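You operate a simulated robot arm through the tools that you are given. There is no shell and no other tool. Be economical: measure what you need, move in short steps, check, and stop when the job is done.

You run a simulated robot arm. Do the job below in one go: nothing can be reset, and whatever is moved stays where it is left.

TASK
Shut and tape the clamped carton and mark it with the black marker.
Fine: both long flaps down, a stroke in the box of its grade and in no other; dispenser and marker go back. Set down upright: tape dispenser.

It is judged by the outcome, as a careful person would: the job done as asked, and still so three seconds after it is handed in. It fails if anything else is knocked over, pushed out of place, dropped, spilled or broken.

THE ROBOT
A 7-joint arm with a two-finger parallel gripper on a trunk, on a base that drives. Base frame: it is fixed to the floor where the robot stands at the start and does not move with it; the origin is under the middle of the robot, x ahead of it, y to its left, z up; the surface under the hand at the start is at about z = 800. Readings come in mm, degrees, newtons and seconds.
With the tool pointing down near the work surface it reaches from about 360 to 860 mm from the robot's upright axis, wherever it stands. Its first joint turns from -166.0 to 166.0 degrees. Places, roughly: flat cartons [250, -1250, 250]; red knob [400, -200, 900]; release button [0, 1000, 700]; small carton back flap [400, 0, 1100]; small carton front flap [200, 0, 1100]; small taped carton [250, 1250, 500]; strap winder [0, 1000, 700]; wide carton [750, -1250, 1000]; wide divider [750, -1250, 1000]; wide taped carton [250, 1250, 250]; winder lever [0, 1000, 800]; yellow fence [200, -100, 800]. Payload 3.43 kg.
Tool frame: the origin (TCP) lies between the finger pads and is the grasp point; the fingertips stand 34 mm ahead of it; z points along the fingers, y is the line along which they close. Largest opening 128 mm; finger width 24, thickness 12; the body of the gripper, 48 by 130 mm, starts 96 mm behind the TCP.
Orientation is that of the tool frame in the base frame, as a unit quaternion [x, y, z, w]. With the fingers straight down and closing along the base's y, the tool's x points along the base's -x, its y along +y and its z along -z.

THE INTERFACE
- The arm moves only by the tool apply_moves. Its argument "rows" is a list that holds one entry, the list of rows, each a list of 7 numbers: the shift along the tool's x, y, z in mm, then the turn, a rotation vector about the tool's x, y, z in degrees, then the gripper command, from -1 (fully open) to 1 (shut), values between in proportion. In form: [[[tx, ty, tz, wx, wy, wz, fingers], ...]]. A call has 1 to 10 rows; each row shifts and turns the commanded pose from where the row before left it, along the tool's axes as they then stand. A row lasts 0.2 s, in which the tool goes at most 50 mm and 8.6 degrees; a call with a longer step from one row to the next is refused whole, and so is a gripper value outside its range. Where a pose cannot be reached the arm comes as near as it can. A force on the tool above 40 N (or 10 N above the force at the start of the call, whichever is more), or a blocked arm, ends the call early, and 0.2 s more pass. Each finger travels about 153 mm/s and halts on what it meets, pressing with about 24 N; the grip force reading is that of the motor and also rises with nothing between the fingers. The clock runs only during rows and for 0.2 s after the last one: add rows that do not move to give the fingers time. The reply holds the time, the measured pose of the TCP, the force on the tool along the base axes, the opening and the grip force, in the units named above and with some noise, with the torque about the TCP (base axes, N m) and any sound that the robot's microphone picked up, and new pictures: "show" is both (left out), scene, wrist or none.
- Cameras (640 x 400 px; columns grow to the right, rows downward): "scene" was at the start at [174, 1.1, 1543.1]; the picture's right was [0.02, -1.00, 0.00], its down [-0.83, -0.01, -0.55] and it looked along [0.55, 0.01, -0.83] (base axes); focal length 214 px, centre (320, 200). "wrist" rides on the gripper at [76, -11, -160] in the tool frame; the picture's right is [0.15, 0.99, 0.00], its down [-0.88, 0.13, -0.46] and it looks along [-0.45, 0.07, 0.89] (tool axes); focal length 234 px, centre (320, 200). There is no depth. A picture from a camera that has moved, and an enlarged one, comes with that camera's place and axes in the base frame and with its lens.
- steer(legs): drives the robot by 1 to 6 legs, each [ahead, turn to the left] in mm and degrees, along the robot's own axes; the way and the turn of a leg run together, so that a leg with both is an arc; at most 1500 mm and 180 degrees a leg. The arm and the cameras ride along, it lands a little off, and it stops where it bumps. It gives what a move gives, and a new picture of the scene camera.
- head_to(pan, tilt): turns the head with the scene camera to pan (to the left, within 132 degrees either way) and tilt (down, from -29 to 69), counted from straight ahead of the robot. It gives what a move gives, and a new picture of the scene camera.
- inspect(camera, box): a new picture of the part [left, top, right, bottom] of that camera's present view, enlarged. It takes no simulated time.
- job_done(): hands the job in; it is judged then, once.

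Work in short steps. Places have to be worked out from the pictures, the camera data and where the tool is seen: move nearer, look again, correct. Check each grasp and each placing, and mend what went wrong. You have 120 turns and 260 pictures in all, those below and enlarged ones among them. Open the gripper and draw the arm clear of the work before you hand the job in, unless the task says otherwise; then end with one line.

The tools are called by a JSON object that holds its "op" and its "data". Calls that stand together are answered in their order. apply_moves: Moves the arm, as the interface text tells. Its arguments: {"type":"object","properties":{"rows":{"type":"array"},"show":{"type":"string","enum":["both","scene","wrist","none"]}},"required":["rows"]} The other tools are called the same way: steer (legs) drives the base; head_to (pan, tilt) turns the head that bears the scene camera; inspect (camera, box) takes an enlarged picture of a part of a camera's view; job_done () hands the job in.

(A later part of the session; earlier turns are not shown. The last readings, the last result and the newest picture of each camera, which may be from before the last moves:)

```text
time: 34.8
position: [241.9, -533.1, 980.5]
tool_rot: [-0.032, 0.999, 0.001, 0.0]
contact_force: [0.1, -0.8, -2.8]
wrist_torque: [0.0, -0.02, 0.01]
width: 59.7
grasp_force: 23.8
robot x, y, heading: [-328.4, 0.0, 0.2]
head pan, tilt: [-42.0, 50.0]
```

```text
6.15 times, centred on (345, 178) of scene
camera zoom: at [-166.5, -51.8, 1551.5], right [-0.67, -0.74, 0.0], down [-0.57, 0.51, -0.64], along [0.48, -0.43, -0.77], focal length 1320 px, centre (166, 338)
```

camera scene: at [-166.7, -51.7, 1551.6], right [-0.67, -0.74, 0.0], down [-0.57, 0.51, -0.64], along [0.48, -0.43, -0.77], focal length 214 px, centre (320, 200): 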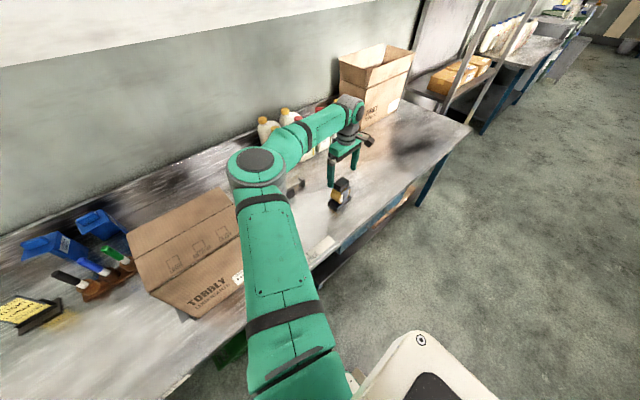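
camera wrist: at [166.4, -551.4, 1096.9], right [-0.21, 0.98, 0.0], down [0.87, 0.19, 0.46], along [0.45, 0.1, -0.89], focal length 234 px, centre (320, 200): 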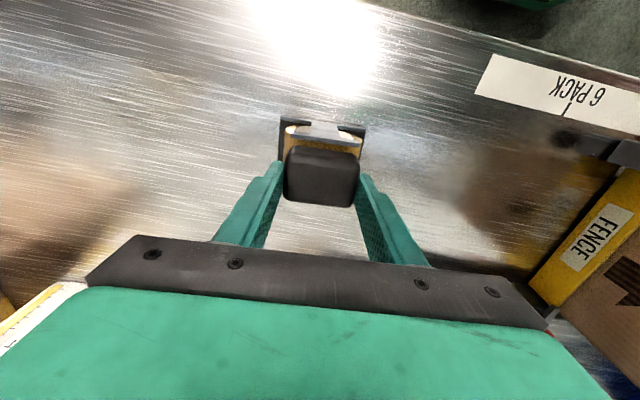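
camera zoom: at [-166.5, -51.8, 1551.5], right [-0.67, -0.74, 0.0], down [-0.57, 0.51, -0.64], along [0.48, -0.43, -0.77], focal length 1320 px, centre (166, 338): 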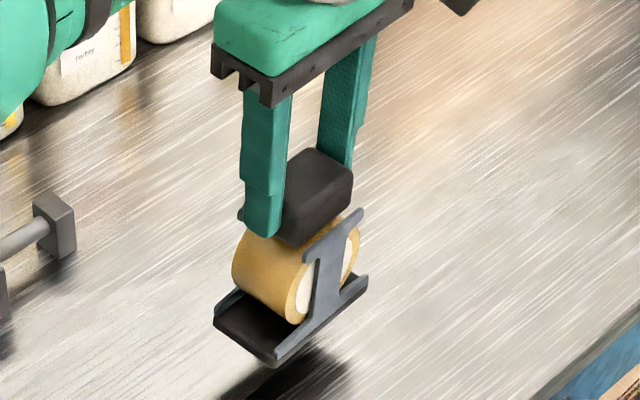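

It is lifted cleanly and hangs straight. I raise to z≈1260, square it to the base's y axis, and bring it near the carton's -y end over the seam.

{"op": "apply_moves", "data": {"rows": [[[0, 0, -48, 0, 0, 0, 1], [0, 0, -48, 0, 0, 0, 1], [0, 0, -48, 0, 0, 0, 1], [0, 0, -48, 0, 0, 0, 1], [0, 0, -48, 0, 0, 0, 1], [0, 0, -40, 0, 0, 3.8, 1], [-25, 40, 0, 0, 0, 0, 1], [-25, 40, 0, 0, 0, 0, 1], [0, 45, 0, 0, 0, 0, 1], [0, 45, 0, 0, 0, 0, 1]]], "show": "none"}}

{"op": "apply_moves", "data": {"rows": [[[0, 45, 0, 0, 0, 0, 1], [0, 45, 0, 0, 0, 0, 1], [0, 45, 0, 0, 0, 0, 1], [0, 20, 0, 0, 0, 0, 1], [0, 0, 0, 0, 0, 0, 1]]], "show": "wrist"}}

{"op": "head_to", "data": {"pan": 0, "tilt": 45}}

{"op": "inspect", "data": {"camera": "scene", "box": [260, 120, 420, 220]}}

```text
time: 37.0
position: [284.5, -368.6, 1261.4]
tool_rot: [0.003, 1.0, 0.0, 0.0]
contact_force: [-1.7, -1.0, -2.8]
wrist_torque: [0.14, -0.09, 0.03]
width: 59.7
grasp_force: 23.8
robot x, y, heading: [-326.7, -1.9, -0.3]
head pan, tilt: [-42.0, 50.0]
```

```text
time: 38.2
position: [290.8, -208.5, 1260.4]
tool_rot: [0.0, 1.0, 0.0, 0.0]
contact_force: [0.4, 0.2, -3.6]
wrist_torque: [0.04, -0.03, 0.01]
width: 60.0
grasp_force: 23.9
robot x, y, heading: [-329.2, 0.5, 0.2]
head pan, tilt: [-42.0, 50.0]
camera wrist: at [214.5, -219.2, 1421.2], right [-0.15, 0.99, 0.0], down [0.88, 0.13, 0.46], along [0.45, 0.07, -0.89], focal length 234 px, centre (320, 200)
```

wrist: 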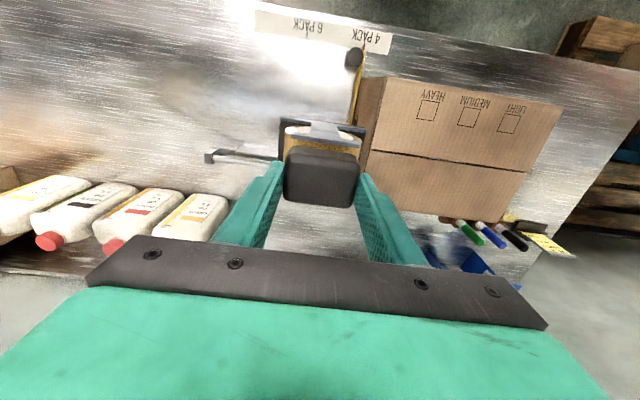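

```text
time: 39.2
position: [290.1, -208.9, 1261.3]
tool_rot: [0.0, 1.0, 0.0, 0.0]
contact_force: [-0.2, 0.3, -3.2]
wrist_torque: [0.01, -0.04, 0.02]
width: 59.8
grasp_force: 24.0
robot x, y, heading: [-326.9, -1.4, -0.1]
head pan, tilt: [0.0, 45.0]
camera scene: at [-142.6, -0.2, 1558.5], right [0.0, -1.0, 0.0], down [-0.71, 0.0, -0.71], along [0.71, 0.0, -0.71], focal length 214 px, centre (320, 200)
```

scene: 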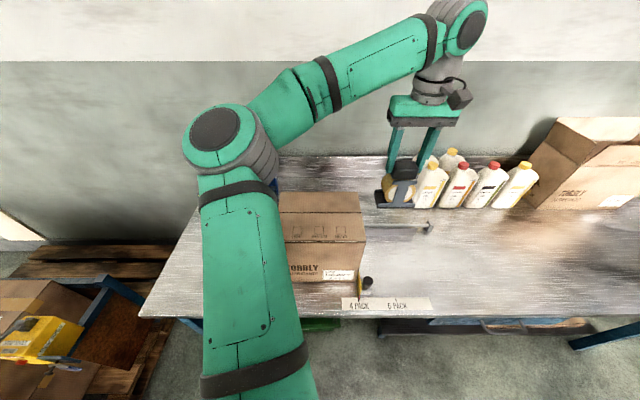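

```text
4.00 times, centred on (340, 170) of scene
camera zoom: at [-142.6, -0.2, 1558.5], right [0.0, -1.0, 0.0], down [-0.71, 0.0, -0.71], along [0.71, 0.0, -0.71], focal length 858 px, centre (240, 320)
```

zoom: 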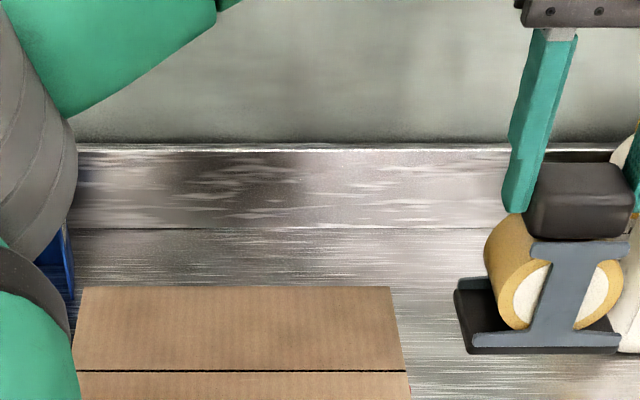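

Estimates put the seam at x≈296. I move the dispenser over the carton's -y end and lower to just above the top, then look.

{"op": "apply_moves", "data": {"rows": [[[-7, 30, 0, 0, 0, 0, 1], [0, 35, 10, 0, 0, 0, 1], [0, 0, 30, 0, 0, 0, 1], [0, 0, 0, 0, 0, 0, 1]]]}}

{"op": "inspect", "data": {"camera": "scene", "box": [320, 150, 420, 240]}}

{"op": "inspect", "data": {"camera": "wrist", "box": [260, 90, 420, 230]}}

```text
time: 40.2
position: [299.1, -142.7, 1222.1]
tool_rot: [0.0, 1.0, 0.0, -0.001]
contact_force: [-0.4, 0.5, -3.8]
wrist_torque: [0.0, -0.01, 0.02]
width: 59.8
grasp_force: 24.2
robot x, y, heading: [-326.5, 0.0, -0.2]
head pan, tilt: [0.0, 45.0]
camera scene: at [-142.1, -0.2, 1558.5], right [0.0, -1.0, 0.0], down [-0.71, 0.0, -0.71], along [0.71, 0.0, -0.71], focal length 214 px, centre (320, 200)
camera wrist: at [223.0, -155.0, 1381.9], right [-0.15, 0.99, 0.0], down [0.88, 0.13, 0.46], along [0.45, 0.07, -0.89], focal length 234 px, centre (320, 200)
```

scene: 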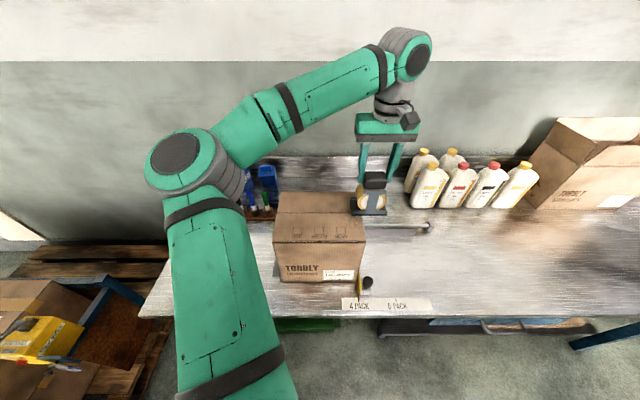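
wrist: 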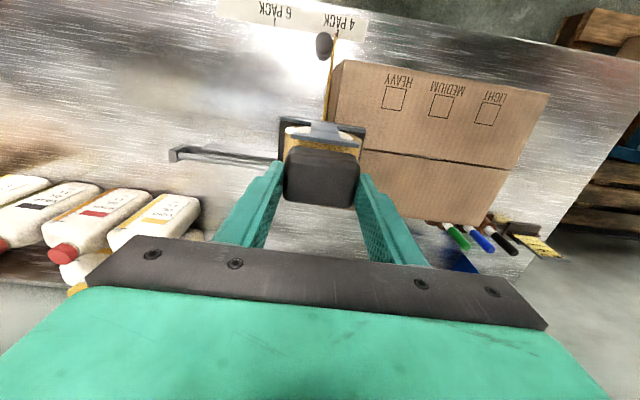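

```text
4.44 times, centred on (370, 195) of scene
camera zoom: at [-142.1, -0.2, 1558.5], right [0.0, -1.0, 0.0], down [-0.71, 0.0, -0.71], along [0.71, 0.0, -0.71], focal length 953 px, centre (98, 222)
```

zoom: 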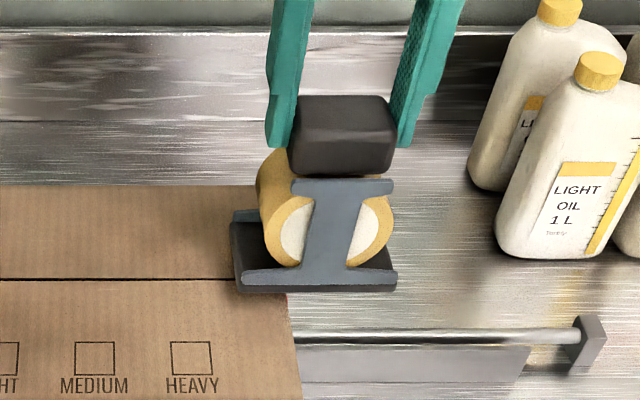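

```text
2.86 times, centred on (340, 160) of wrist
camera zoom: at [223.0, -155.0, 1381.9], right [-0.15, 0.99, 0.0], down [0.88, 0.13, 0.46], along [0.45, 0.07, -0.89], focal length 669 px, centre (263, 314)
```

zoom: 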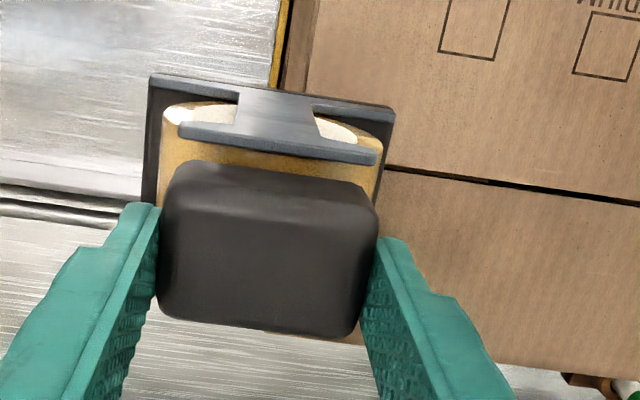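

I calibrated with the dispenser itself. Now I lower gently in small steps to feel the top (expected TCP z≈1197).

{"op": "apply_moves", "data": {"rows": [[[0, 0, 8, 0, 0, 0, 1], [0, 0, 5, 0, 0, 0, 1], [0, 0, 4, 0, 0, 0, 1], [0, 0, 2, 0, 0, 0, 1], [0, 0, 0, 0, 0, 0, 1]]], "show": "none"}}

{"op": "inspect", "data": {"camera": "scene", "box": [320, 150, 420, 240]}}

```text
time: 41.5
position: [298.3, -145.1, 1201.8]
tool_rot: [0.0, 1.0, 0.0, 0.0]
contact_force: [-0.2, -0.8, -3.2]
wrist_torque: [0.0, -0.02, 0.02]
width: 59.7
grasp_force: 24.3
robot x, y, heading: [-326.6, 0.0, -0.4]
head pan, tilt: [0.0, 45.0]
```

```text
4.44 times, centred on (370, 195) of scene
camera zoom: at [-141.3, -0.4, 1558.4], right [0.0, -1.0, 0.0], down [-0.71, 0.0, -0.71], along [0.71, 0.0, -0.71], focal length 953 px, centre (98, 222)
```

zoom: 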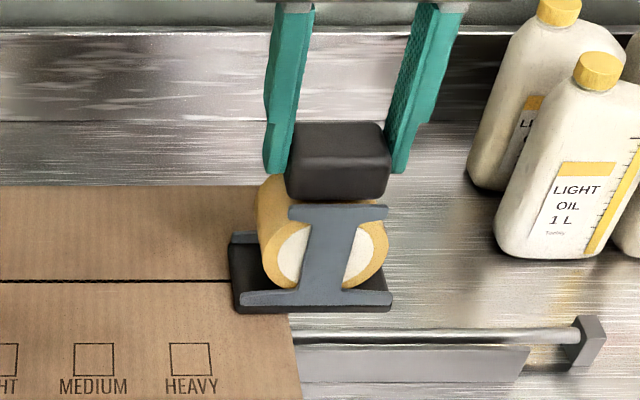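

No contact yet; the seam lies at x≈297, right under the base's middle. I lower further in 2 mm steps.

{"op": "apply_moves", "data": {"rows": [[[0, 0, 2, 0, 0, 0, 1], [0, 0, 2, 0, 0, 0, 1], [0, 0, 1.5, 0, 0, 0, 1], [0, 0, 0, 0, 0, 0, 1]]], "show": "none"}}

```text
time: 42.5
position: [296.9, -144.3, 1196.7]
tool_rot: [0.0, 1.0, -0.001, 0.001]
contact_force: [1.8, -0.7, 18.7]
wrist_torque: [0.34, -0.03, -0.03]
width: 59.7
grasp_force: 23.8
robot x, y, heading: [-326.7, -0.4, 0.2]
head pan, tilt: [0.0, 45.0]
```

Contact at TCP z≈1197 with ~20 N, so the carton top is at z≈1060. I ease by 0.5 mm and draw the dispenser along the seam toward +y.

{"op": "apply_moves", "data": {"rows": [[[0, 15, -0.5, 0, 0, 0, 1], [0, 25, 0, 0, 0, 0, 1], [0, 25, 0, 0, 0, 0, 1], [0, 25, 0, 0, 0, 0, 1], [0, 25, 0, 0, 0, 0, 1]]]}}

{"op": "inspect", "data": {"camera": "scene", "box": [260, 150, 420, 260]}}

```text
time: 43.6
position: [302.2, -26.2, 1197.1]
tool_rot: [0.0, 1.0, 0.002, -0.001]
contact_force: [1.0, 3.4, 4.1]
wrist_torque: [-0.03, -0.05, 0.01]
width: 59.5
grasp_force: 24.0
robot x, y, heading: [-325.8, 0.8, -0.1]
head pan, tilt: [0.0, 45.0]
camera scene: at [-141.2, 0.3, 1558.4], right [0.0, -1.0, 0.0], down [-0.71, 0.0, -0.71], along [0.71, 0.0, -0.71], focal length 214 px, centre (320, 200)
camera wrist: at [225.8, -38.7, 1357.3], right [-0.15, 0.99, 0.0], down [0.88, 0.13, 0.45], along [0.45, 0.07, -0.89], focal length 234 px, centre (320, 200)
```

scene: 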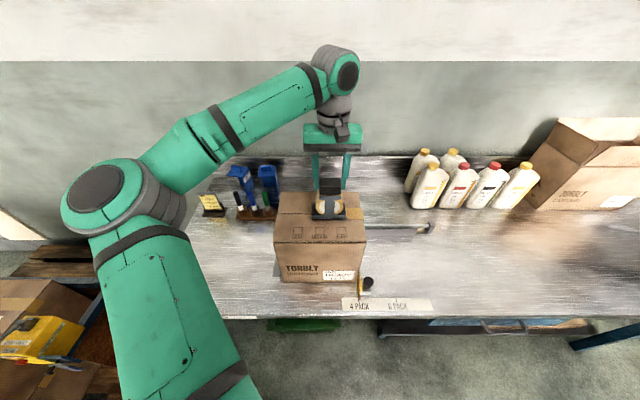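
wrist: 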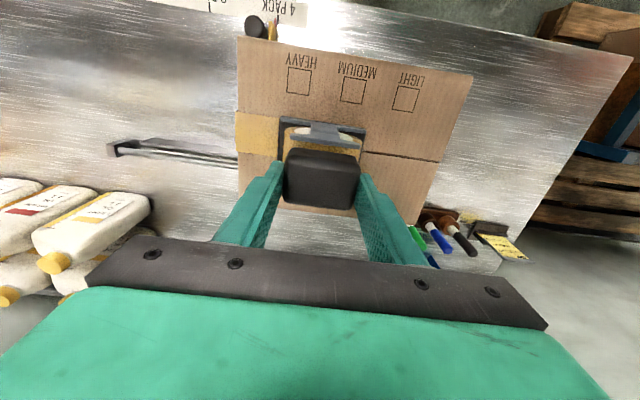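

```text
3.64 times, centred on (340, 205) of scene
camera zoom: at [-141.2, 0.3, 1558.4], right [0.0, -1.0, 0.0], down [-0.71, 0.0, -0.71], along [0.71, 0.0, -0.71], focal length 780 px, centre (247, 182)
```

zoom: 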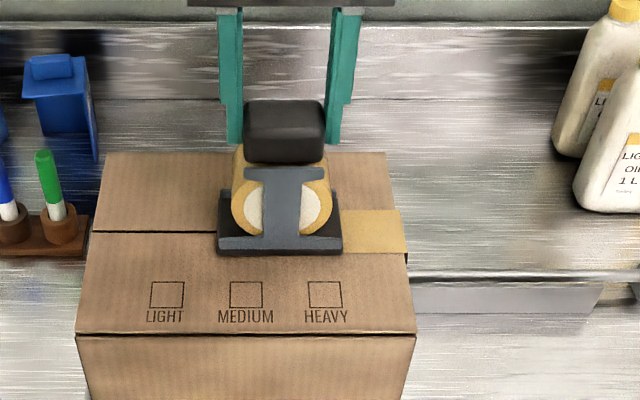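

Tape is laid over the seam, from the very edge. I continue to past the +y end.

{"op": "apply_moves", "data": {"rows": [[[2, 25, 0, 0, 0, 0, 1], [0, 25, 0, 0, 0, 0, 1], [0, 25, 0, 0, 0, 0, 1], [0, 25, 0, 0, 0, 0, 1], [0, 25, 0, 0, 0, 0, 1], [0, 25, 0, 0, 0, 0, 1], [0, 25, 0, 0, 0, 0, 1], [0, 20, 0, 0, 0, 0, 1], [0, 10, 0, 0, 0, 0, 1]]]}}

{"op": "inspect", "data": {"camera": "scene", "box": [230, 150, 390, 260]}}

```text
time: 45.6
position: [295.1, 176.2, 1196.5]
tool_rot: [0.001, 1.0, -0.001, 0.0]
contact_force: [-0.1, -1.0, -3.6]
wrist_torque: [0.05, 0.02, -0.01]
width: 59.5
grasp_force: 24.4
robot x, y, heading: [-323.6, -1.0, -0.1]
head pan, tilt: [0.0, 45.0]
camera scene: at [-142.2, -0.1, 1558.5], right [0.0, -1.0, 0.0], down [-0.71, 0.0, -0.71], along [0.71, 0.0, -0.71], focal length 214 px, centre (320, 200)
camera wrist: at [220.1, 164.5, 1357.4], right [-0.15, 0.99, 0.0], down [0.88, 0.13, 0.46], along [0.45, 0.07, -0.89], focal length 234 px, centre (320, 200)
```

scene: 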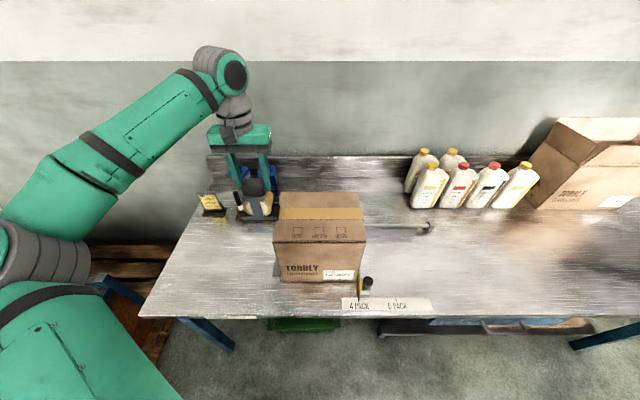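
wrist: 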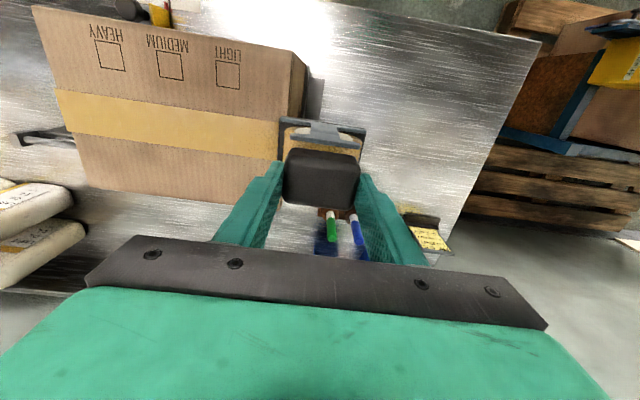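

```text
3.64 times, centred on (310, 205) of scene
camera zoom: at [-142.2, -0.1, 1558.5], right [0.0, -1.0, 0.0], down [-0.71, 0.0, -0.71], along [0.71, 0.0, -0.71], focal length 780 px, centre (356, 182)
```

zoom: 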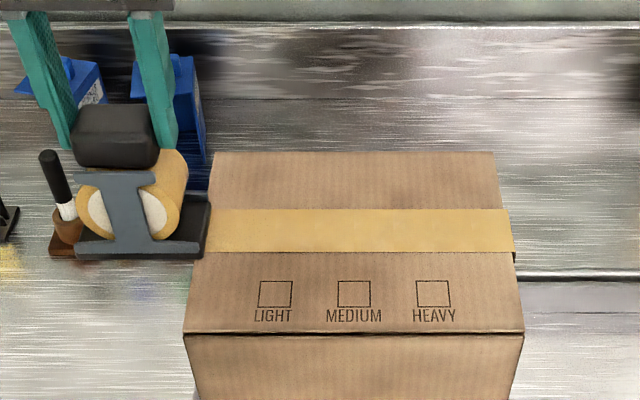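

The tape runs the whole seam. I lift straight up and carry the dispenser back to its spot at (241, -535).

{"op": "apply_moves", "data": {"rows": [[[0, 0, -20, 0, 0, 0, 1], [0, 0, -30, 0, 0, 0, 1], [0, 0, -20, 0, 0, 0, 1], [0, -48, 0, 0, 0, 0, 1], [0, -48, 0, 0, 0, 0, 1], [0, -48, 0, 0, 0, 0, 1], [0, -48, 0, 0, 0, 0, 1], [0, -48, 0, 0, 0, 0, 1], [0, -48, 0, 0, 0, 0, 1], [0, -48, 0, 0, 0, 0, 1]]], "show": "scene"}}

{"op": "apply_moves", "data": {"rows": [[[0, -48, 0, 0, 0, 0, 1], [10, -46, 0, 0, 0, 0, 1], [10, -46, 0, 0, 0, 0, 1], [10, -46, 0, 0, 0, 0, 1], [10, -46, 0, 0, 0, 0, 1], [10, -46, 0, 0, 0, 0, 1], [5, -46, 0, 0, 0, 0, 1], [0, -46, 0, 0, 0, 0, 1], [0, 0, 0, 0, 0, -3.8, 1], [0, 0, 0, 0, 0, 0, 1]]], "show": "none"}}

```text
time: 47.9
position: [294.9, -159.1, 1270.7]
tool_rot: [0.0, 1.0, 0.001, -0.001]
contact_force: [0.4, 0.5, -3.1]
wrist_torque: [-0.03, 0.03, 0.01]
width: 59.9
grasp_force: 23.7
robot x, y, heading: [-326.1, -0.6, -0.2]
head pan, tilt: [0.0, 45.0]
camera scene: at [-140.7, -0.3, 1558.4], right [0.0, -1.0, 0.0], down [-0.71, 0.0, -0.71], along [0.71, 0.0, -0.71], focal length 214 px, centre (320, 200)
```

scene: 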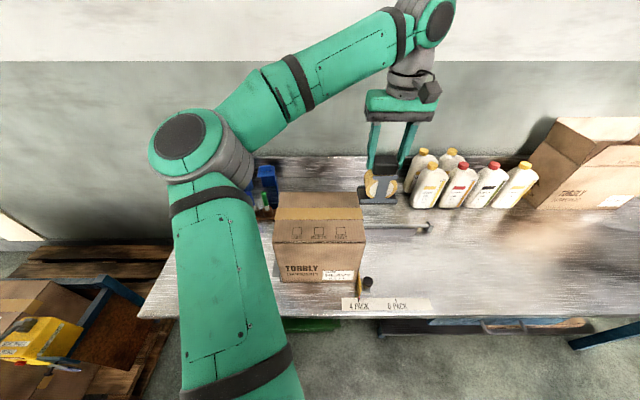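

```text
time: 50.0
position: [238.4, -527.3, 1267.5]
tool_rot: [-0.034, 0.999, 0.0, -0.001]
contact_force: [-0.1, -0.4, -2.8]
wrist_torque: [0.01, -0.04, 0.01]
width: 59.8
grasp_force: 24.0
robot x, y, heading: [-324.5, 1.3, 0.2]
head pan, tilt: [0.0, 45.0]
```

I correct by a few mm and lower to just above the table.

{"op": "apply_moves", "data": {"rows": [[[-2, -7, 40, 0, 0, 0, 1], [0, 0, 48, 0, 0, 0, 1], [0, 0, 48, 0, 0, 0, 1], [0, 0, 48, 0, 0, 0, 1], [0, 0, 48, 0, 0, 0, 1], [0, 0, 48, 0, 0, 0, 1], [0, 0, 30, 0, 0, 0, 1], [0, 0, 8, 0, 0, 0, 1], [0, 0, 5, 0, 0, 0, 1], [0, 0, 0, 0, 0, 0, 1]]], "show": "none"}}

```text
time: 52.2
position: [242.3, -536.3, 943.4]
tool_rot: [-0.033, 0.999, 0.0, 0.0]
contact_force: [0.3, -1.3, -3.2]
wrist_torque: [-0.02, -0.02, 0.04]
width: 59.6
grasp_force: 23.7
robot x, y, heading: [-329.4, 0.8, -0.1]
head pan, tilt: [0.0, 45.0]
```

Still hanging free at 943; I lower the last millimetres until it stands.

{"op": "apply_moves", "data": {"rows": [[[0, 1, 3, 0, 0, 0, 1], [0, 0, 2, 0, 0, 0, 1], [0, 0, 1.5, 0, 0, 0, 1], [0, 0, 0, 0, 0, 0, 1]]], "show": "none"}}

```text
time: 53.2
position: [240.7, -536.0, 936.9]
tool_rot: [-0.033, 0.999, 0.0, -0.001]
contact_force: [-0.1, 0.0, -2.9]
wrist_torque: [0.01, 0.0, -0.02]
width: 59.7
grasp_force: 24.1
robot x, y, heading: [-326.7, 1.6, 0.1]
head pan, tilt: [0.0, 45.0]
```

{"op": "apply_moves", "data": {"rows": [[[0, 0, 1, 0, 0, 0, 1], [0, 0, 0.7, 0, 0, 0, 1], [0, 0, 0, 0, 0, 0, 1]]], "show": "none"}}

```text
time: 54.0
position: [242.1, -536.2, 936.6]
tool_rot: [-0.032, 0.999, 0.0, 0.0]
contact_force: [-0.1, 0.1, -3.3]
wrist_torque: [0.01, -0.04, 0.01]
width: 59.7
grasp_force: 23.9
robot x, y, heading: [-325.3, 0.6, -0.3]
head pan, tilt: [0.0, 45.0]
```

It still hangs (weight still reads 3 N), so the block slipped slightly up in the fingers during taping. I go down further in small steps.

{"op": "apply_moves", "data": {"rows": [[[0, 0, 1, 0, 0, 0, 1], [0, 0, 1, 0, 0, 0, 1], [0, 0, 0, 0, 0, 0, 1]]], "show": "none"}}

```text
time: 54.9
position: [242.3, -537.1, 934.5]
tool_rot: [-0.033, 0.999, 0.0, -0.001]
contact_force: [0.4, 0.6, -1.1]
wrist_torque: [0.05, 0.07, -0.02]
width: 59.8
grasp_force: 24.3
robot x, y, heading: [-328.9, 6.0, -0.3]
head pan, tilt: [0.0, 45.0]
```

Contact has begun. Half a millimetre more, then I open and rise.

{"op": "apply_moves", "data": {"rows": [[[0, 0, 0.5, 0, 0, 0, 1], [0, 0, 0, 0, 0, 0, 0.3], [0, 0, 0, 0, 0, 0, 0.1], [0, 0, 0, 0, 0, 0, -0.3], [0, 0, -15, 0, 0, 0, -0.5], [0, 0, -30, 0, 0, 0, -0.5], [0, 0, -45, 0, 0, 0, -0.5], [0, 0, -45, 0, 0, 0, -0.5], [0, 0, 0, 0, 0, 0, -0.5]]], "show": "wrist"}}

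{"op": "head_to", "data": {"pan": -42, "tilt": 50}}

{"op": "inspect", "data": {"camera": "scene", "box": [305, 150, 385, 215]}}

```text
time: 56.9
position: [239.6, -535.8, 1068.2]
tool_rot: [-0.033, 0.999, 0.0, 0.0]
contact_force: [-0.1, -0.3, 0.4]
wrist_torque: [0.04, -0.02, -0.02]
width: 95.8
grasp_force: 0.1
robot x, y, heading: [-328.2, 1.3, -0.0]
head pan, tilt: [0.0, 45.0]
camera wrist: at [164.8, -552.6, 1228.0], right [-0.21, 0.98, 0.0], down [0.87, 0.19, 0.46], along [0.45, 0.1, -0.89], focal length 234 px, centre (320, 200)
```

wrist: 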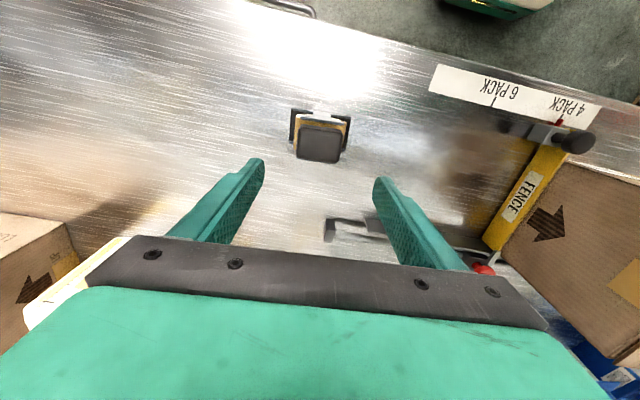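

```text
time: 57.9
position: [239.4, -535.9, 1068.5]
tool_rot: [-0.033, 0.999, 0.001, 0.0]
contact_force: [-1.0, 0.4, -0.3]
wrist_torque: [-0.01, 0.0, 0.0]
width: 96.1
grasp_force: 0.1
robot x, y, heading: [-327.0, 1.7, -0.1]
head pan, tilt: [-42.0, 50.0]
camera scene: at [-166.6, -51.7, 1551.6], right [-0.67, -0.74, 0.0], down [-0.57, 0.51, -0.64], along [0.48, -0.43, -0.77], focal length 214 px, centre (320, 200)
```

scene: 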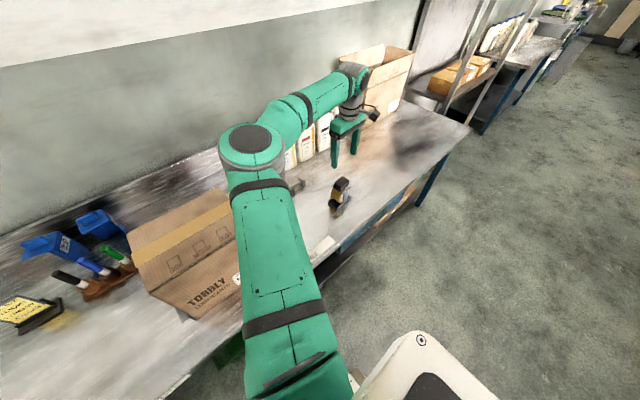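

```text
6.15 times, centred on (345, 182) of scene
camera zoom: at [-166.6, -51.7, 1551.6], right [-0.67, -0.74, 0.0], down [-0.57, 0.51, -0.64], along [0.48, -0.43, -0.77], focal length 1320 px, centre (166, 308)
```

zoom: 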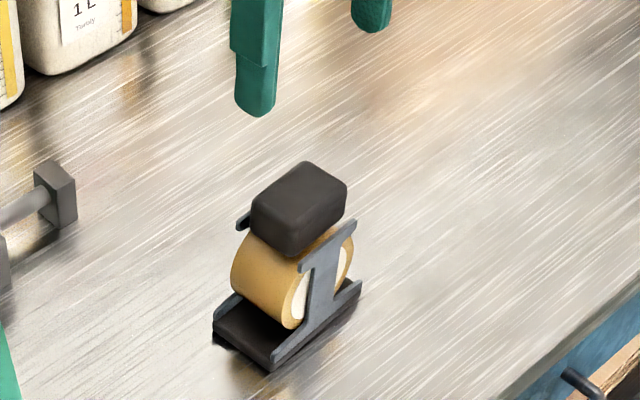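

The dispenser stands upright exactly where it was. The black marker I judge at about (487, 347), top z≈970, beyond reach from here; I raise the arm, swing it over the carton and then drive forward 130 mm.

{"op": "apply_moves", "data": {"rows": [[[0, 0, -45, 0, 0, 0, -0.5], [0, 0, -45, 0, 0, 0, -0.5], [0, 0, -45, 0, 0, 3.8, -0.5], [0, 48, 0, 0, 0, 0, -0.5], [0, 48, 0, 0, 0, 0, -0.5], [0, 48, 0, 0, 0, 0, -0.5], [0, 48, 0, 0, 0, 0, -0.5], [0, 48, 0, 0, 0, 0, -0.5], [0, 48, 0, 0, 0, 0, -0.5], [0, 48, 0, 0, 0, 0, -0.5]]], "show": "none"}}

{"op": "apply_moves", "data": {"rows": [[[0, 48, 0, 0, 0, 0, -0.5], [0, 48, 0, 0, 0, 0, -0.5], [0, 48, 0, 0, 0, 0, -0.5], [0, 48, 0, 0, 0, 0, -0.5], [0, 48, 0, 0, 0, 0, -0.5], [-30, 35, 0, 0, 0, 0, -0.5], [-30, 35, 0, 0, 0, 0, -0.5], [-30, 35, 0, 0, 0, 0, -0.5], [-30, 35, 0, 0, 0, 0, -0.5], [0, 0, 0, 0, 0, 0, -0.5]]], "show": "none"}}

{"op": "head_to", "data": {"pan": 25, "tilt": 45}}

{"op": "steer", "data": {"legs": [[130, 0]]}}

{"op": "inspect", "data": {"camera": "wrist", "box": [0, 0, 640, 400]}}

```text
time: 60.1
position: [242.4, -200.5, 1204.4]
tool_rot: [0.001, 1.0, 0.0, 0.0]
contact_force: [0.3, -0.9, 0.3]
wrist_torque: [0.1, -0.03, -0.03]
width: 95.9
grasp_force: 0.0
robot x, y, heading: [-324.1, -2.1, -0.3]
head pan, tilt: [-42.0, 50.0]
```

```text
time: 62.3
position: [363.9, 181.6, 1200.6]
tool_rot: [0.001, 1.0, 0.0, 0.001]
contact_force: [0.7, -0.3, 0.4]
wrist_torque: [-0.02, -0.01, -0.01]
width: 96.0
grasp_force: 0.1
robot x, y, heading: [-329.4, 1.4, -0.2]
head pan, tilt: [-42.0, 50.0]
```

```text
time: 63.7
position: [362.8, 180.8, 1202.3]
tool_rot: [-0.001, 1.0, 0.0, -0.001]
contact_force: [0.0, -0.3, 0.8]
wrist_torque: [-0.04, 0.0, 0.0]
width: 96.0
grasp_force: 0.1
robot x, y, heading: [-326.8, -3.3, 0.1]
head pan, tilt: [25.0, 45.0]
camera scene: at [-150.0, 34.3, 1558.5], right [0.42, -0.91, 0.0], down [-0.64, -0.3, -0.71], along [0.64, 0.3, -0.71], focal length 214 px, centre (320, 200)
```

scene: 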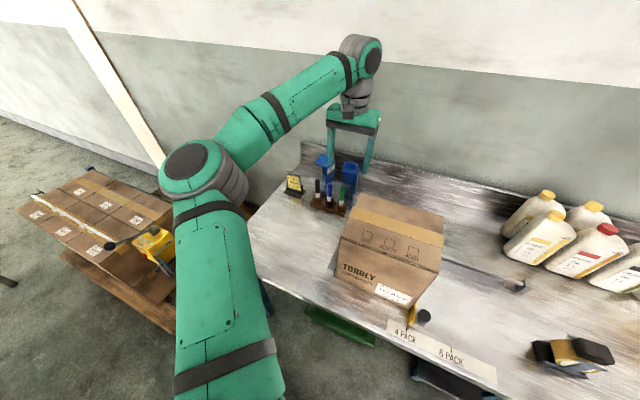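

```text
time: 65.0
position: [495.5, 179.2, 1201.3]
tool_rot: [0.0, 1.0, 0.001, 0.0]
contact_force: [-1.0, -0.3, 0.1]
wrist_torque: [0.01, 0.02, -0.02]
width: 96.0
grasp_force: 0.0
robot x, y, heading: [-195.1, 5.4, -0.1]
head pan, tilt: [25.0, 45.0]
camera scene: at [-18.2, 33.8, 1558.5], right [0.42, -0.91, 0.0], down [-0.64, -0.3, -0.71], along [0.64, 0.3, -0.71], focal length 214 px, centre (320, 200)
```

scene: 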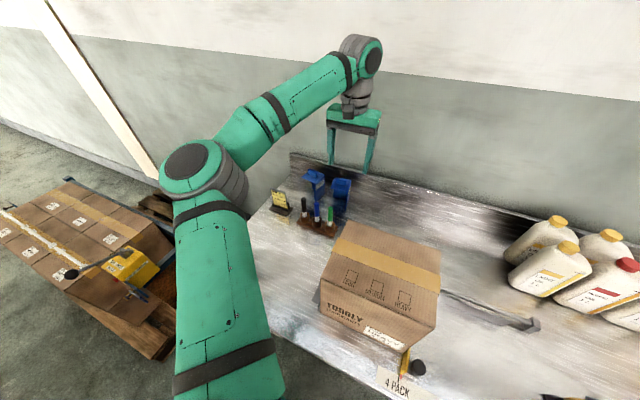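

```text
1.00 times, centred on (320, 200) of wrist (not enlarged: the box is as wide or as high as the picture)
camera zoom: at [419.7, 168.3, 1361.9], right [-0.15, 0.99, 0.0], down [0.88, 0.13, 0.46], along [0.45, 0.07, -0.89], focal length 234 px, centre (320, 200)
```

zoom: 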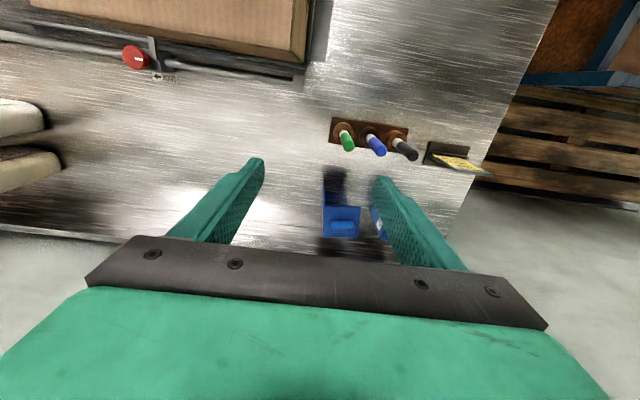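

Wrist view puts the black marker at about (507, 344). I move over it, lower partway, and look again.

{"op": "apply_moves", "data": {"rows": [[[0, 45, 0, 0, 0, 0, -0.5], [0, 45, 0, 0, 0, 0, -0.5], [0, 45, 0, 0, 0, 0, -0.5], [-9, 30, 0, 0, 0, 0, -0.5], [0, 0, 45, 0, 0, 0, -0.2], [0, 0, 45, 0, 0, 0, -0.2], [0, 0, 0, 0, 0, 0, -0.2]]]}}

{"op": "inspect", "data": {"camera": "wrist", "box": [200, 90, 440, 250]}}

{"op": "inspect", "data": {"camera": "scene", "box": [260, 110, 400, 250]}}

```text
time: 66.6
position: [495.0, 326.5, 1108.8]
tool_rot: [-0.001, 1.0, 0.0, 0.0]
contact_force: [0.0, -0.6, 0.2]
wrist_torque: [0.05, 0.0, 0.0]
width: 76.9
grasp_force: 0.0
out of reach, approached as far as the arm can: row 4
robot x, y, heading: [-192.0, -3.8, -0.1]
head pan, tilt: [25.0, 45.0]
camera scene: at [-18.2, 33.8, 1558.5], right [0.42, -0.91, 0.0], down [-0.64, -0.3, -0.71], along [0.64, 0.3, -0.71], focal length 214 px, centre (320, 200)
camera wrist: at [419.4, 314.7, 1269.7], right [-0.15, 0.99, 0.0], down [0.88, 0.13, 0.46], along [0.45, 0.07, -0.89], focal length 234 px, centre (320, 200)
```

scene: 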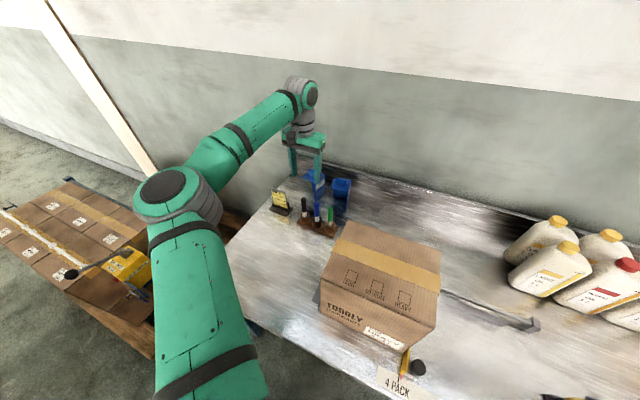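
wrist: 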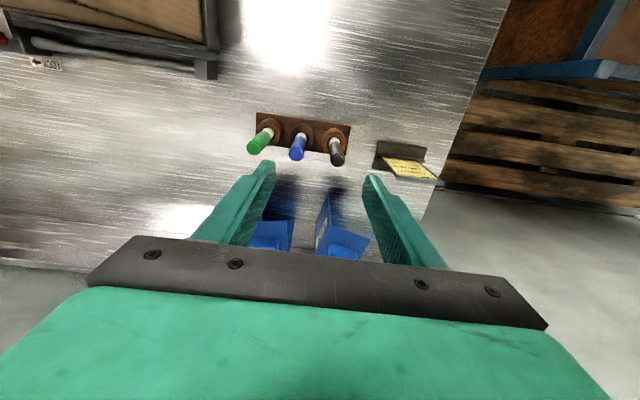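

```text
2.50 times, centred on (320, 170) of wrist
camera zoom: at [419.4, 314.7, 1269.7], right [-0.15, 0.99, 0.0], down [0.88, 0.13, 0.46], along [0.45, 0.07, -0.89], focal length 585 px, centre (320, 275)
```

zoom: 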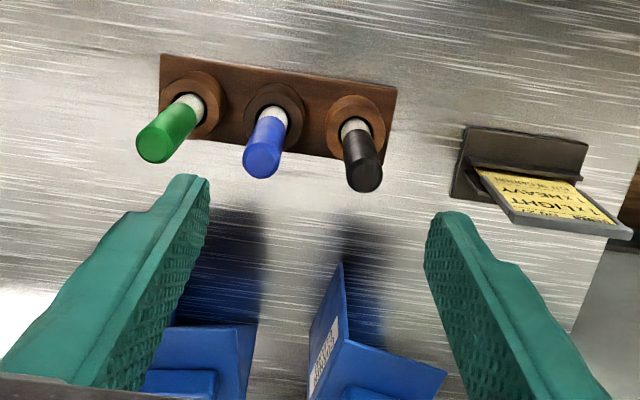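

```text
2.86 times, centred on (330, 180) of scene
camera zoom: at [-18.2, 33.8, 1558.5], right [0.42, -0.91, 0.0], down [-0.64, -0.3, -0.71], along [0.64, 0.3, -0.71], focal length 613 px, centre (291, 257)
```

zoom: 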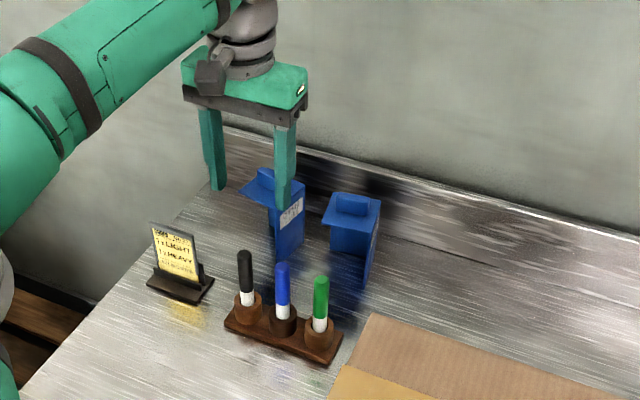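

The closer look gives the black marker at about (508, 352), ~55 mm from the blue one. I shift there while lowering slightly, with the opening reduced.

{"op": "apply_moves", "data": {"rows": [[[0, 0, 30, 0, 0, 0, 0.3], [-7, 13, 10, 0, 0, 0, 0.3], [-6, 12, 5, 0, 0, 0, 0.3], [0, 0, 0, 0, 0, 0, 0.3]]]}}

{"op": "inspect", "data": {"camera": "wrist", "box": [200, 90, 440, 250]}}

{"op": "inspect", "data": {"camera": "scene", "box": [260, 130, 380, 250]}}

```text
time: 67.6
position: [503.5, 339.6, 1070.4]
tool_rot: [0.0, 1.0, 0.0, 0.0]
contact_force: [0.0, -0.1, -0.4]
wrist_torque: [0.0, -0.01, -0.03]
width: 44.9
grasp_force: 0.1
out of reach, approached as far as the arm can: row 3
robot x, y, heading: [-194.3, -1.1, -0.1]
head pan, tilt: [25.0, 45.0]
camera scene: at [-18.2, 33.8, 1558.5], right [0.42, -0.91, 0.0], down [-0.64, -0.3, -0.71], along [0.64, 0.3, -0.71], focal length 214 px, centre (320, 200)
camera wrist: at [428.4, 327.5, 1230.5], right [-0.15, 0.99, 0.0], down [0.88, 0.13, 0.46], along [0.45, 0.07, -0.89], focal length 234 px, centre (320, 200)
```

scene: 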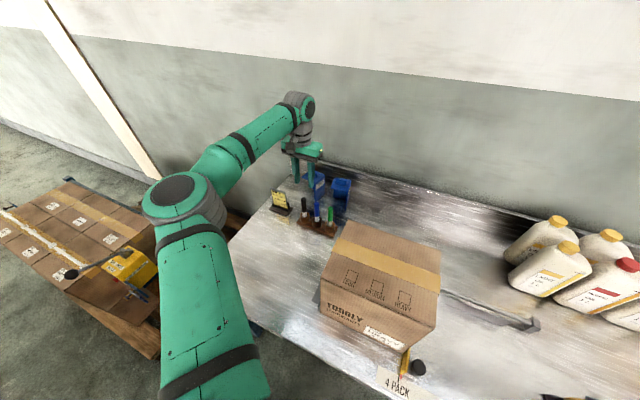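
wrist: 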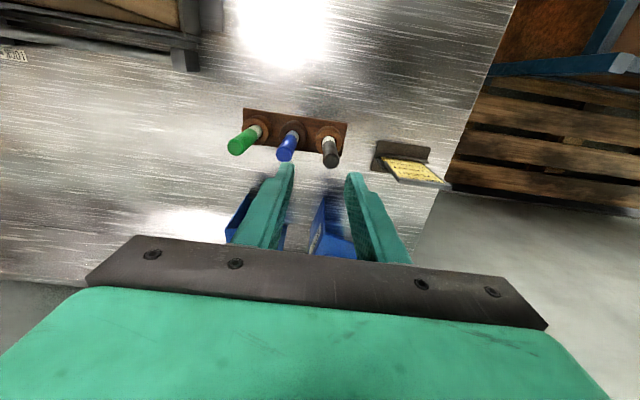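

```text
2.50 times, centred on (320, 170) of wrist
camera zoom: at [428.4, 327.5, 1230.5], right [-0.15, 0.99, 0.0], down [0.88, 0.13, 0.46], along [0.45, 0.07, -0.89], focal length 585 px, centre (320, 275)
```

zoom: 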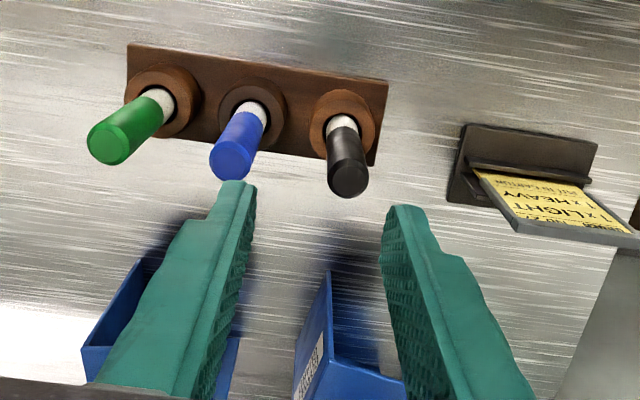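

```text
3.33 times, centred on (320, 190) of scene
camera zoom: at [-18.2, 33.8, 1558.5], right [0.42, -0.91, 0.0], down [-0.64, -0.3, -0.71], along [0.64, 0.3, -0.71], focal length 715 px, centre (320, 233)
```

zoom: 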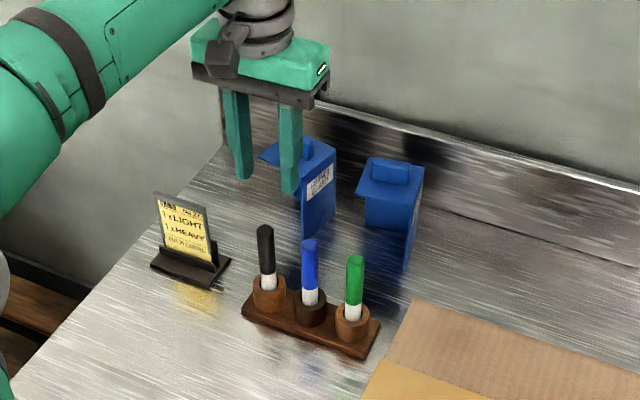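

The scene view refines the marker to (511, 354), top z≈950. That's at the reach limit, so I draw the arm back a bit and drive 70 mm nearer.

{"op": "apply_moves", "data": {"rows": [[[40, 0, 0, 0, 0, 0, 0.3], [25, 5, 0, 0, 0, 0, 0.3], [0, 0, 0, 0, 0, 0, 0.3]]], "show": "none"}}

{"op": "steer", "data": {"legs": [[70, 0]]}}

{"op": "inspect", "data": {"camera": "wrist", "box": [200, 90, 440, 250]}}

{"op": "inspect", "data": {"camera": "scene", "box": [240, 130, 360, 250]}}

```text
time: 68.4
position: [438.9, 345.1, 1073.6]
tool_rot: [0.0, 1.0, 0.0, 0.0]
contact_force: [0.8, 0.7, 0.0]
wrist_torque: [0.0, 0.06, -0.02]
width: 45.0
grasp_force: 0.0
robot x, y, heading: [-197.0, 0.9, -0.4]
head pan, tilt: [25.0, 45.0]
```

```text
time: 69.4
position: [511.3, 344.7, 1073.1]
tool_rot: [0.001, 1.0, -0.001, -0.001]
contact_force: [1.1, -0.1, -0.3]
wrist_torque: [-0.01, 0.01, 0.02]
width: 44.8
grasp_force: 0.2
robot x, y, heading: [-124.3, -1.0, -0.1]
head pan, tilt: [25.0, 45.0]
camera scene: at [53.9, 33.3, 1558.5], right [0.42, -0.91, 0.0], down [-0.64, -0.3, -0.71], along [0.64, 0.3, -0.71], focal length 214 px, centre (320, 200)
```

scene: 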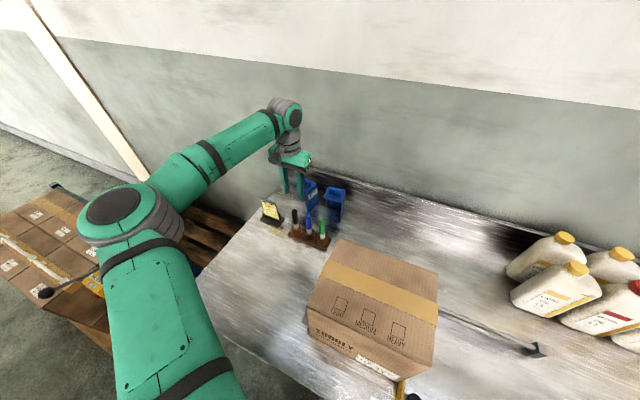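

```text
2.50 times, centred on (320, 170) of wrist
camera zoom: at [436.1, 332.1, 1233.5], right [-0.14, 0.99, 0.0], down [0.88, 0.13, 0.46], along [0.45, 0.07, -0.89], focal length 585 px, centre (320, 275)
```

zoom: 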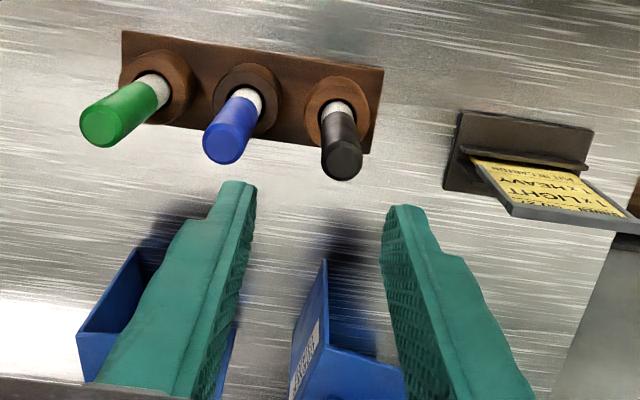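

```text
3.33 times, centred on (300, 190) of scene
camera zoom: at [53.9, 33.3, 1558.5], right [0.42, -0.91, 0.0], down [-0.64, -0.3, -0.71], along [0.64, 0.3, -0.71], focal length 715 px, centre (387, 233)
```

zoom: 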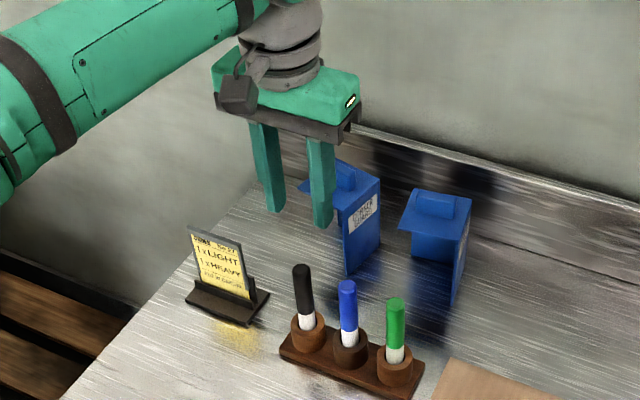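

Now the marker measures (514, 356). I centre over it and lower until the tips are just above its cap, then check.

{"op": "apply_moves", "data": {"rows": [[[-3, 11, 20, 0, 0, 0, 0.3], [0, 0, 40, 0, 0, 0, 0.3], [0, 0, 20, 0, 0, 0, 0.3], [0, 0, 0, 0, 0, 0, 0.3]]], "show": "none"}}

{"op": "inspect", "data": {"camera": "wrist", "box": [200, 90, 440, 250]}}

{"op": "inspect", "data": {"camera": "scene", "box": [250, 160, 350, 260]}}

```text
time: 70.4
position: [514.4, 355.0, 992.6]
tool_rot: [0.001, 1.0, 0.0, 0.0]
contact_force: [-0.3, -0.2, -0.2]
wrist_torque: [0.02, -0.05, -0.01]
width: 44.9
grasp_force: 0.0
robot x, y, heading: [-122.4, -0.4, -0.3]
head pan, tilt: [25.0, 45.0]
```

```text
2.50 times, centred on (320, 170) of wrist
camera zoom: at [439.8, 343.5, 1153.4], right [-0.14, 0.99, 0.0], down [0.88, 0.13, 0.46], along [0.45, 0.07, -0.89], focal length 585 px, centre (320, 275)
```

zoom: 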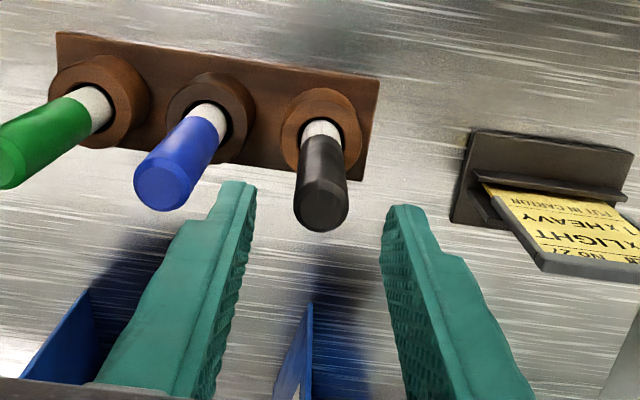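

```text
4.00 times, centred on (300, 210) of scene
camera zoom: at [53.8, 33.3, 1558.5], right [0.42, -0.91, 0.0], down [-0.64, -0.3, -0.71], along [0.64, 0.3, -0.71], focal length 858 px, centre (400, 160)
```

zoom: 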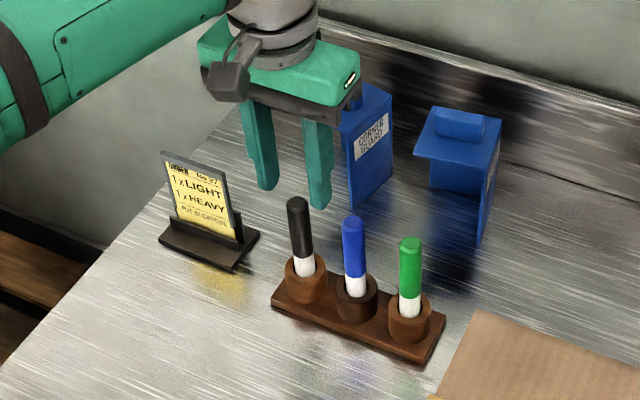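

The marker is centred between the fingers and both views agree. I lower to z≈908 and close.

{"op": "apply_moves", "data": {"rows": [[[0, 1, 25, 0, 0, 0, 0.3], [0, 0, 30, 0, 0, 0, 0.3], [0, 0, 29, 0, 0, 0, 0.3], [0, 0, 0, 0, 0, 0, 0.3], [0, 0, 0, 0, 0, 0, 0.7], [0, 0, 0, 0, 0, 0, 1], [0, 0, 0, 0, 0, 0, 1]]], "show": "wrist"}}

{"op": "inspect", "data": {"camera": "scene", "box": [250, 160, 350, 260]}}

```text
time: 72.0
position: [514.6, 354.2, 909.9]
tool_rot: [0.002, 1.0, -0.001, 0.0]
contact_force: [0.7, -1.2, 0.6]
wrist_torque: [-0.04, 0.0, 0.02]
width: 19.1
grasp_force: 24.1
robot x, y, heading: [-124.9, 3.4, -0.2]
head pan, tilt: [25.0, 45.0]
camera wrist: at [438.6, 342.7, 1070.4], right [-0.14, 0.99, 0.0], down [0.88, 0.13, 0.46], along [0.45, 0.07, -0.89], focal length 234 px, centre (320, 200)
```

wrist: 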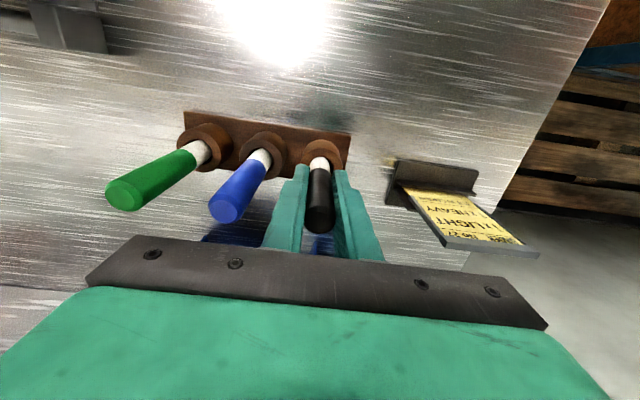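

```text
4.00 times, centred on (300, 210) of scene
camera zoom: at [53.8, 33.3, 1558.5], right [0.42, -0.91, 0.0], down [-0.64, -0.3, -0.71], along [0.64, 0.3, -0.71], focal length 858 px, centre (400, 160)
```

zoom: 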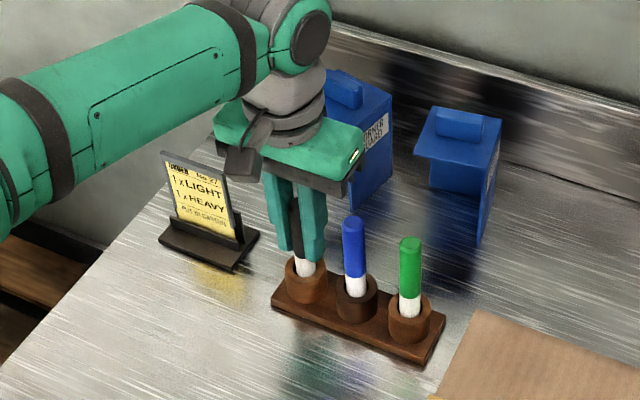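

The marker is gripped (19 mm). I lift it straight up and check the lower end.

{"op": "apply_moves", "data": {"rows": [[[0, 0, -10, 0, 0, 0, 1], [0, 0, -20, 0, 0, 0, 1], [0, 0, -30, 0, 0, 0, 1], [0, 0, -30, 0, 0, 0, 1], [0, 0, 0, 0, 0, 0, 1]]], "show": "none"}}

{"op": "inspect", "data": {"camera": "scene", "box": [250, 140, 350, 240]}}

{"op": "inspect", "data": {"camera": "wrist", "box": [200, 90, 440, 250]}}

```text
time: 73.2
position: [513.7, 355.5, 1000.1]
tool_rot: [0.001, 1.0, 0.0, 0.0]
contact_force: [-1.1, 0.1, -0.1]
wrist_torque: [-0.01, -0.02, 0.02]
width: 19.6
grasp_force: 23.5
robot x, y, heading: [-121.2, -1.0, -0.2]
head pan, tilt: [25.0, 45.0]
```

```text
4.00 times, centred on (300, 190) of scene
camera zoom: at [53.8, 33.3, 1558.5], right [0.42, -0.91, 0.0], down [-0.64, -0.3, -0.71], along [0.64, 0.3, -0.71], focal length 858 px, centre (400, 240)
```

zoom: 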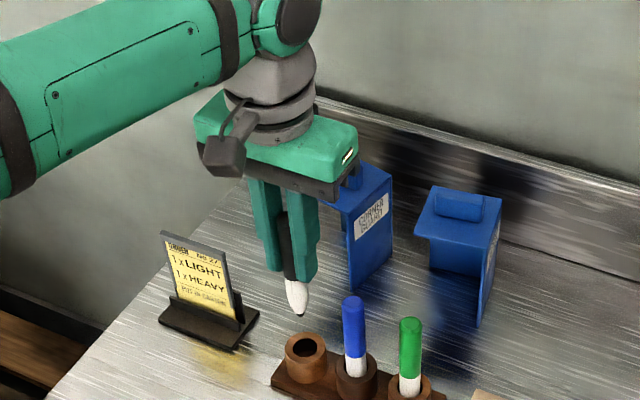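

```text
2.50 times, centred on (320, 170) of wrist
camera zoom: at [437.5, 344.0, 1159.7], right [-0.14, 0.99, 0.0], down [0.88, 0.13, 0.46], along [0.45, 0.07, -0.89], focal length 585 px, centre (320, 275)
```

zoom: 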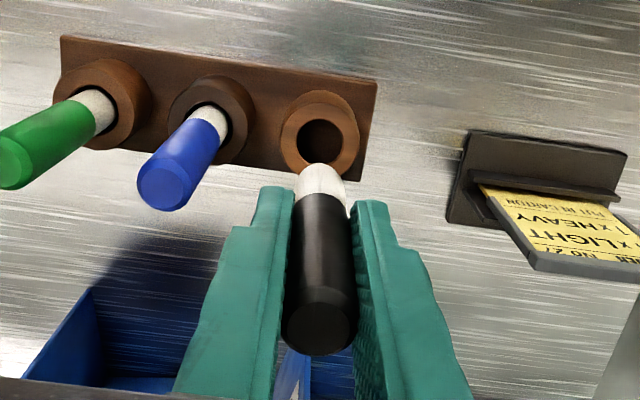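

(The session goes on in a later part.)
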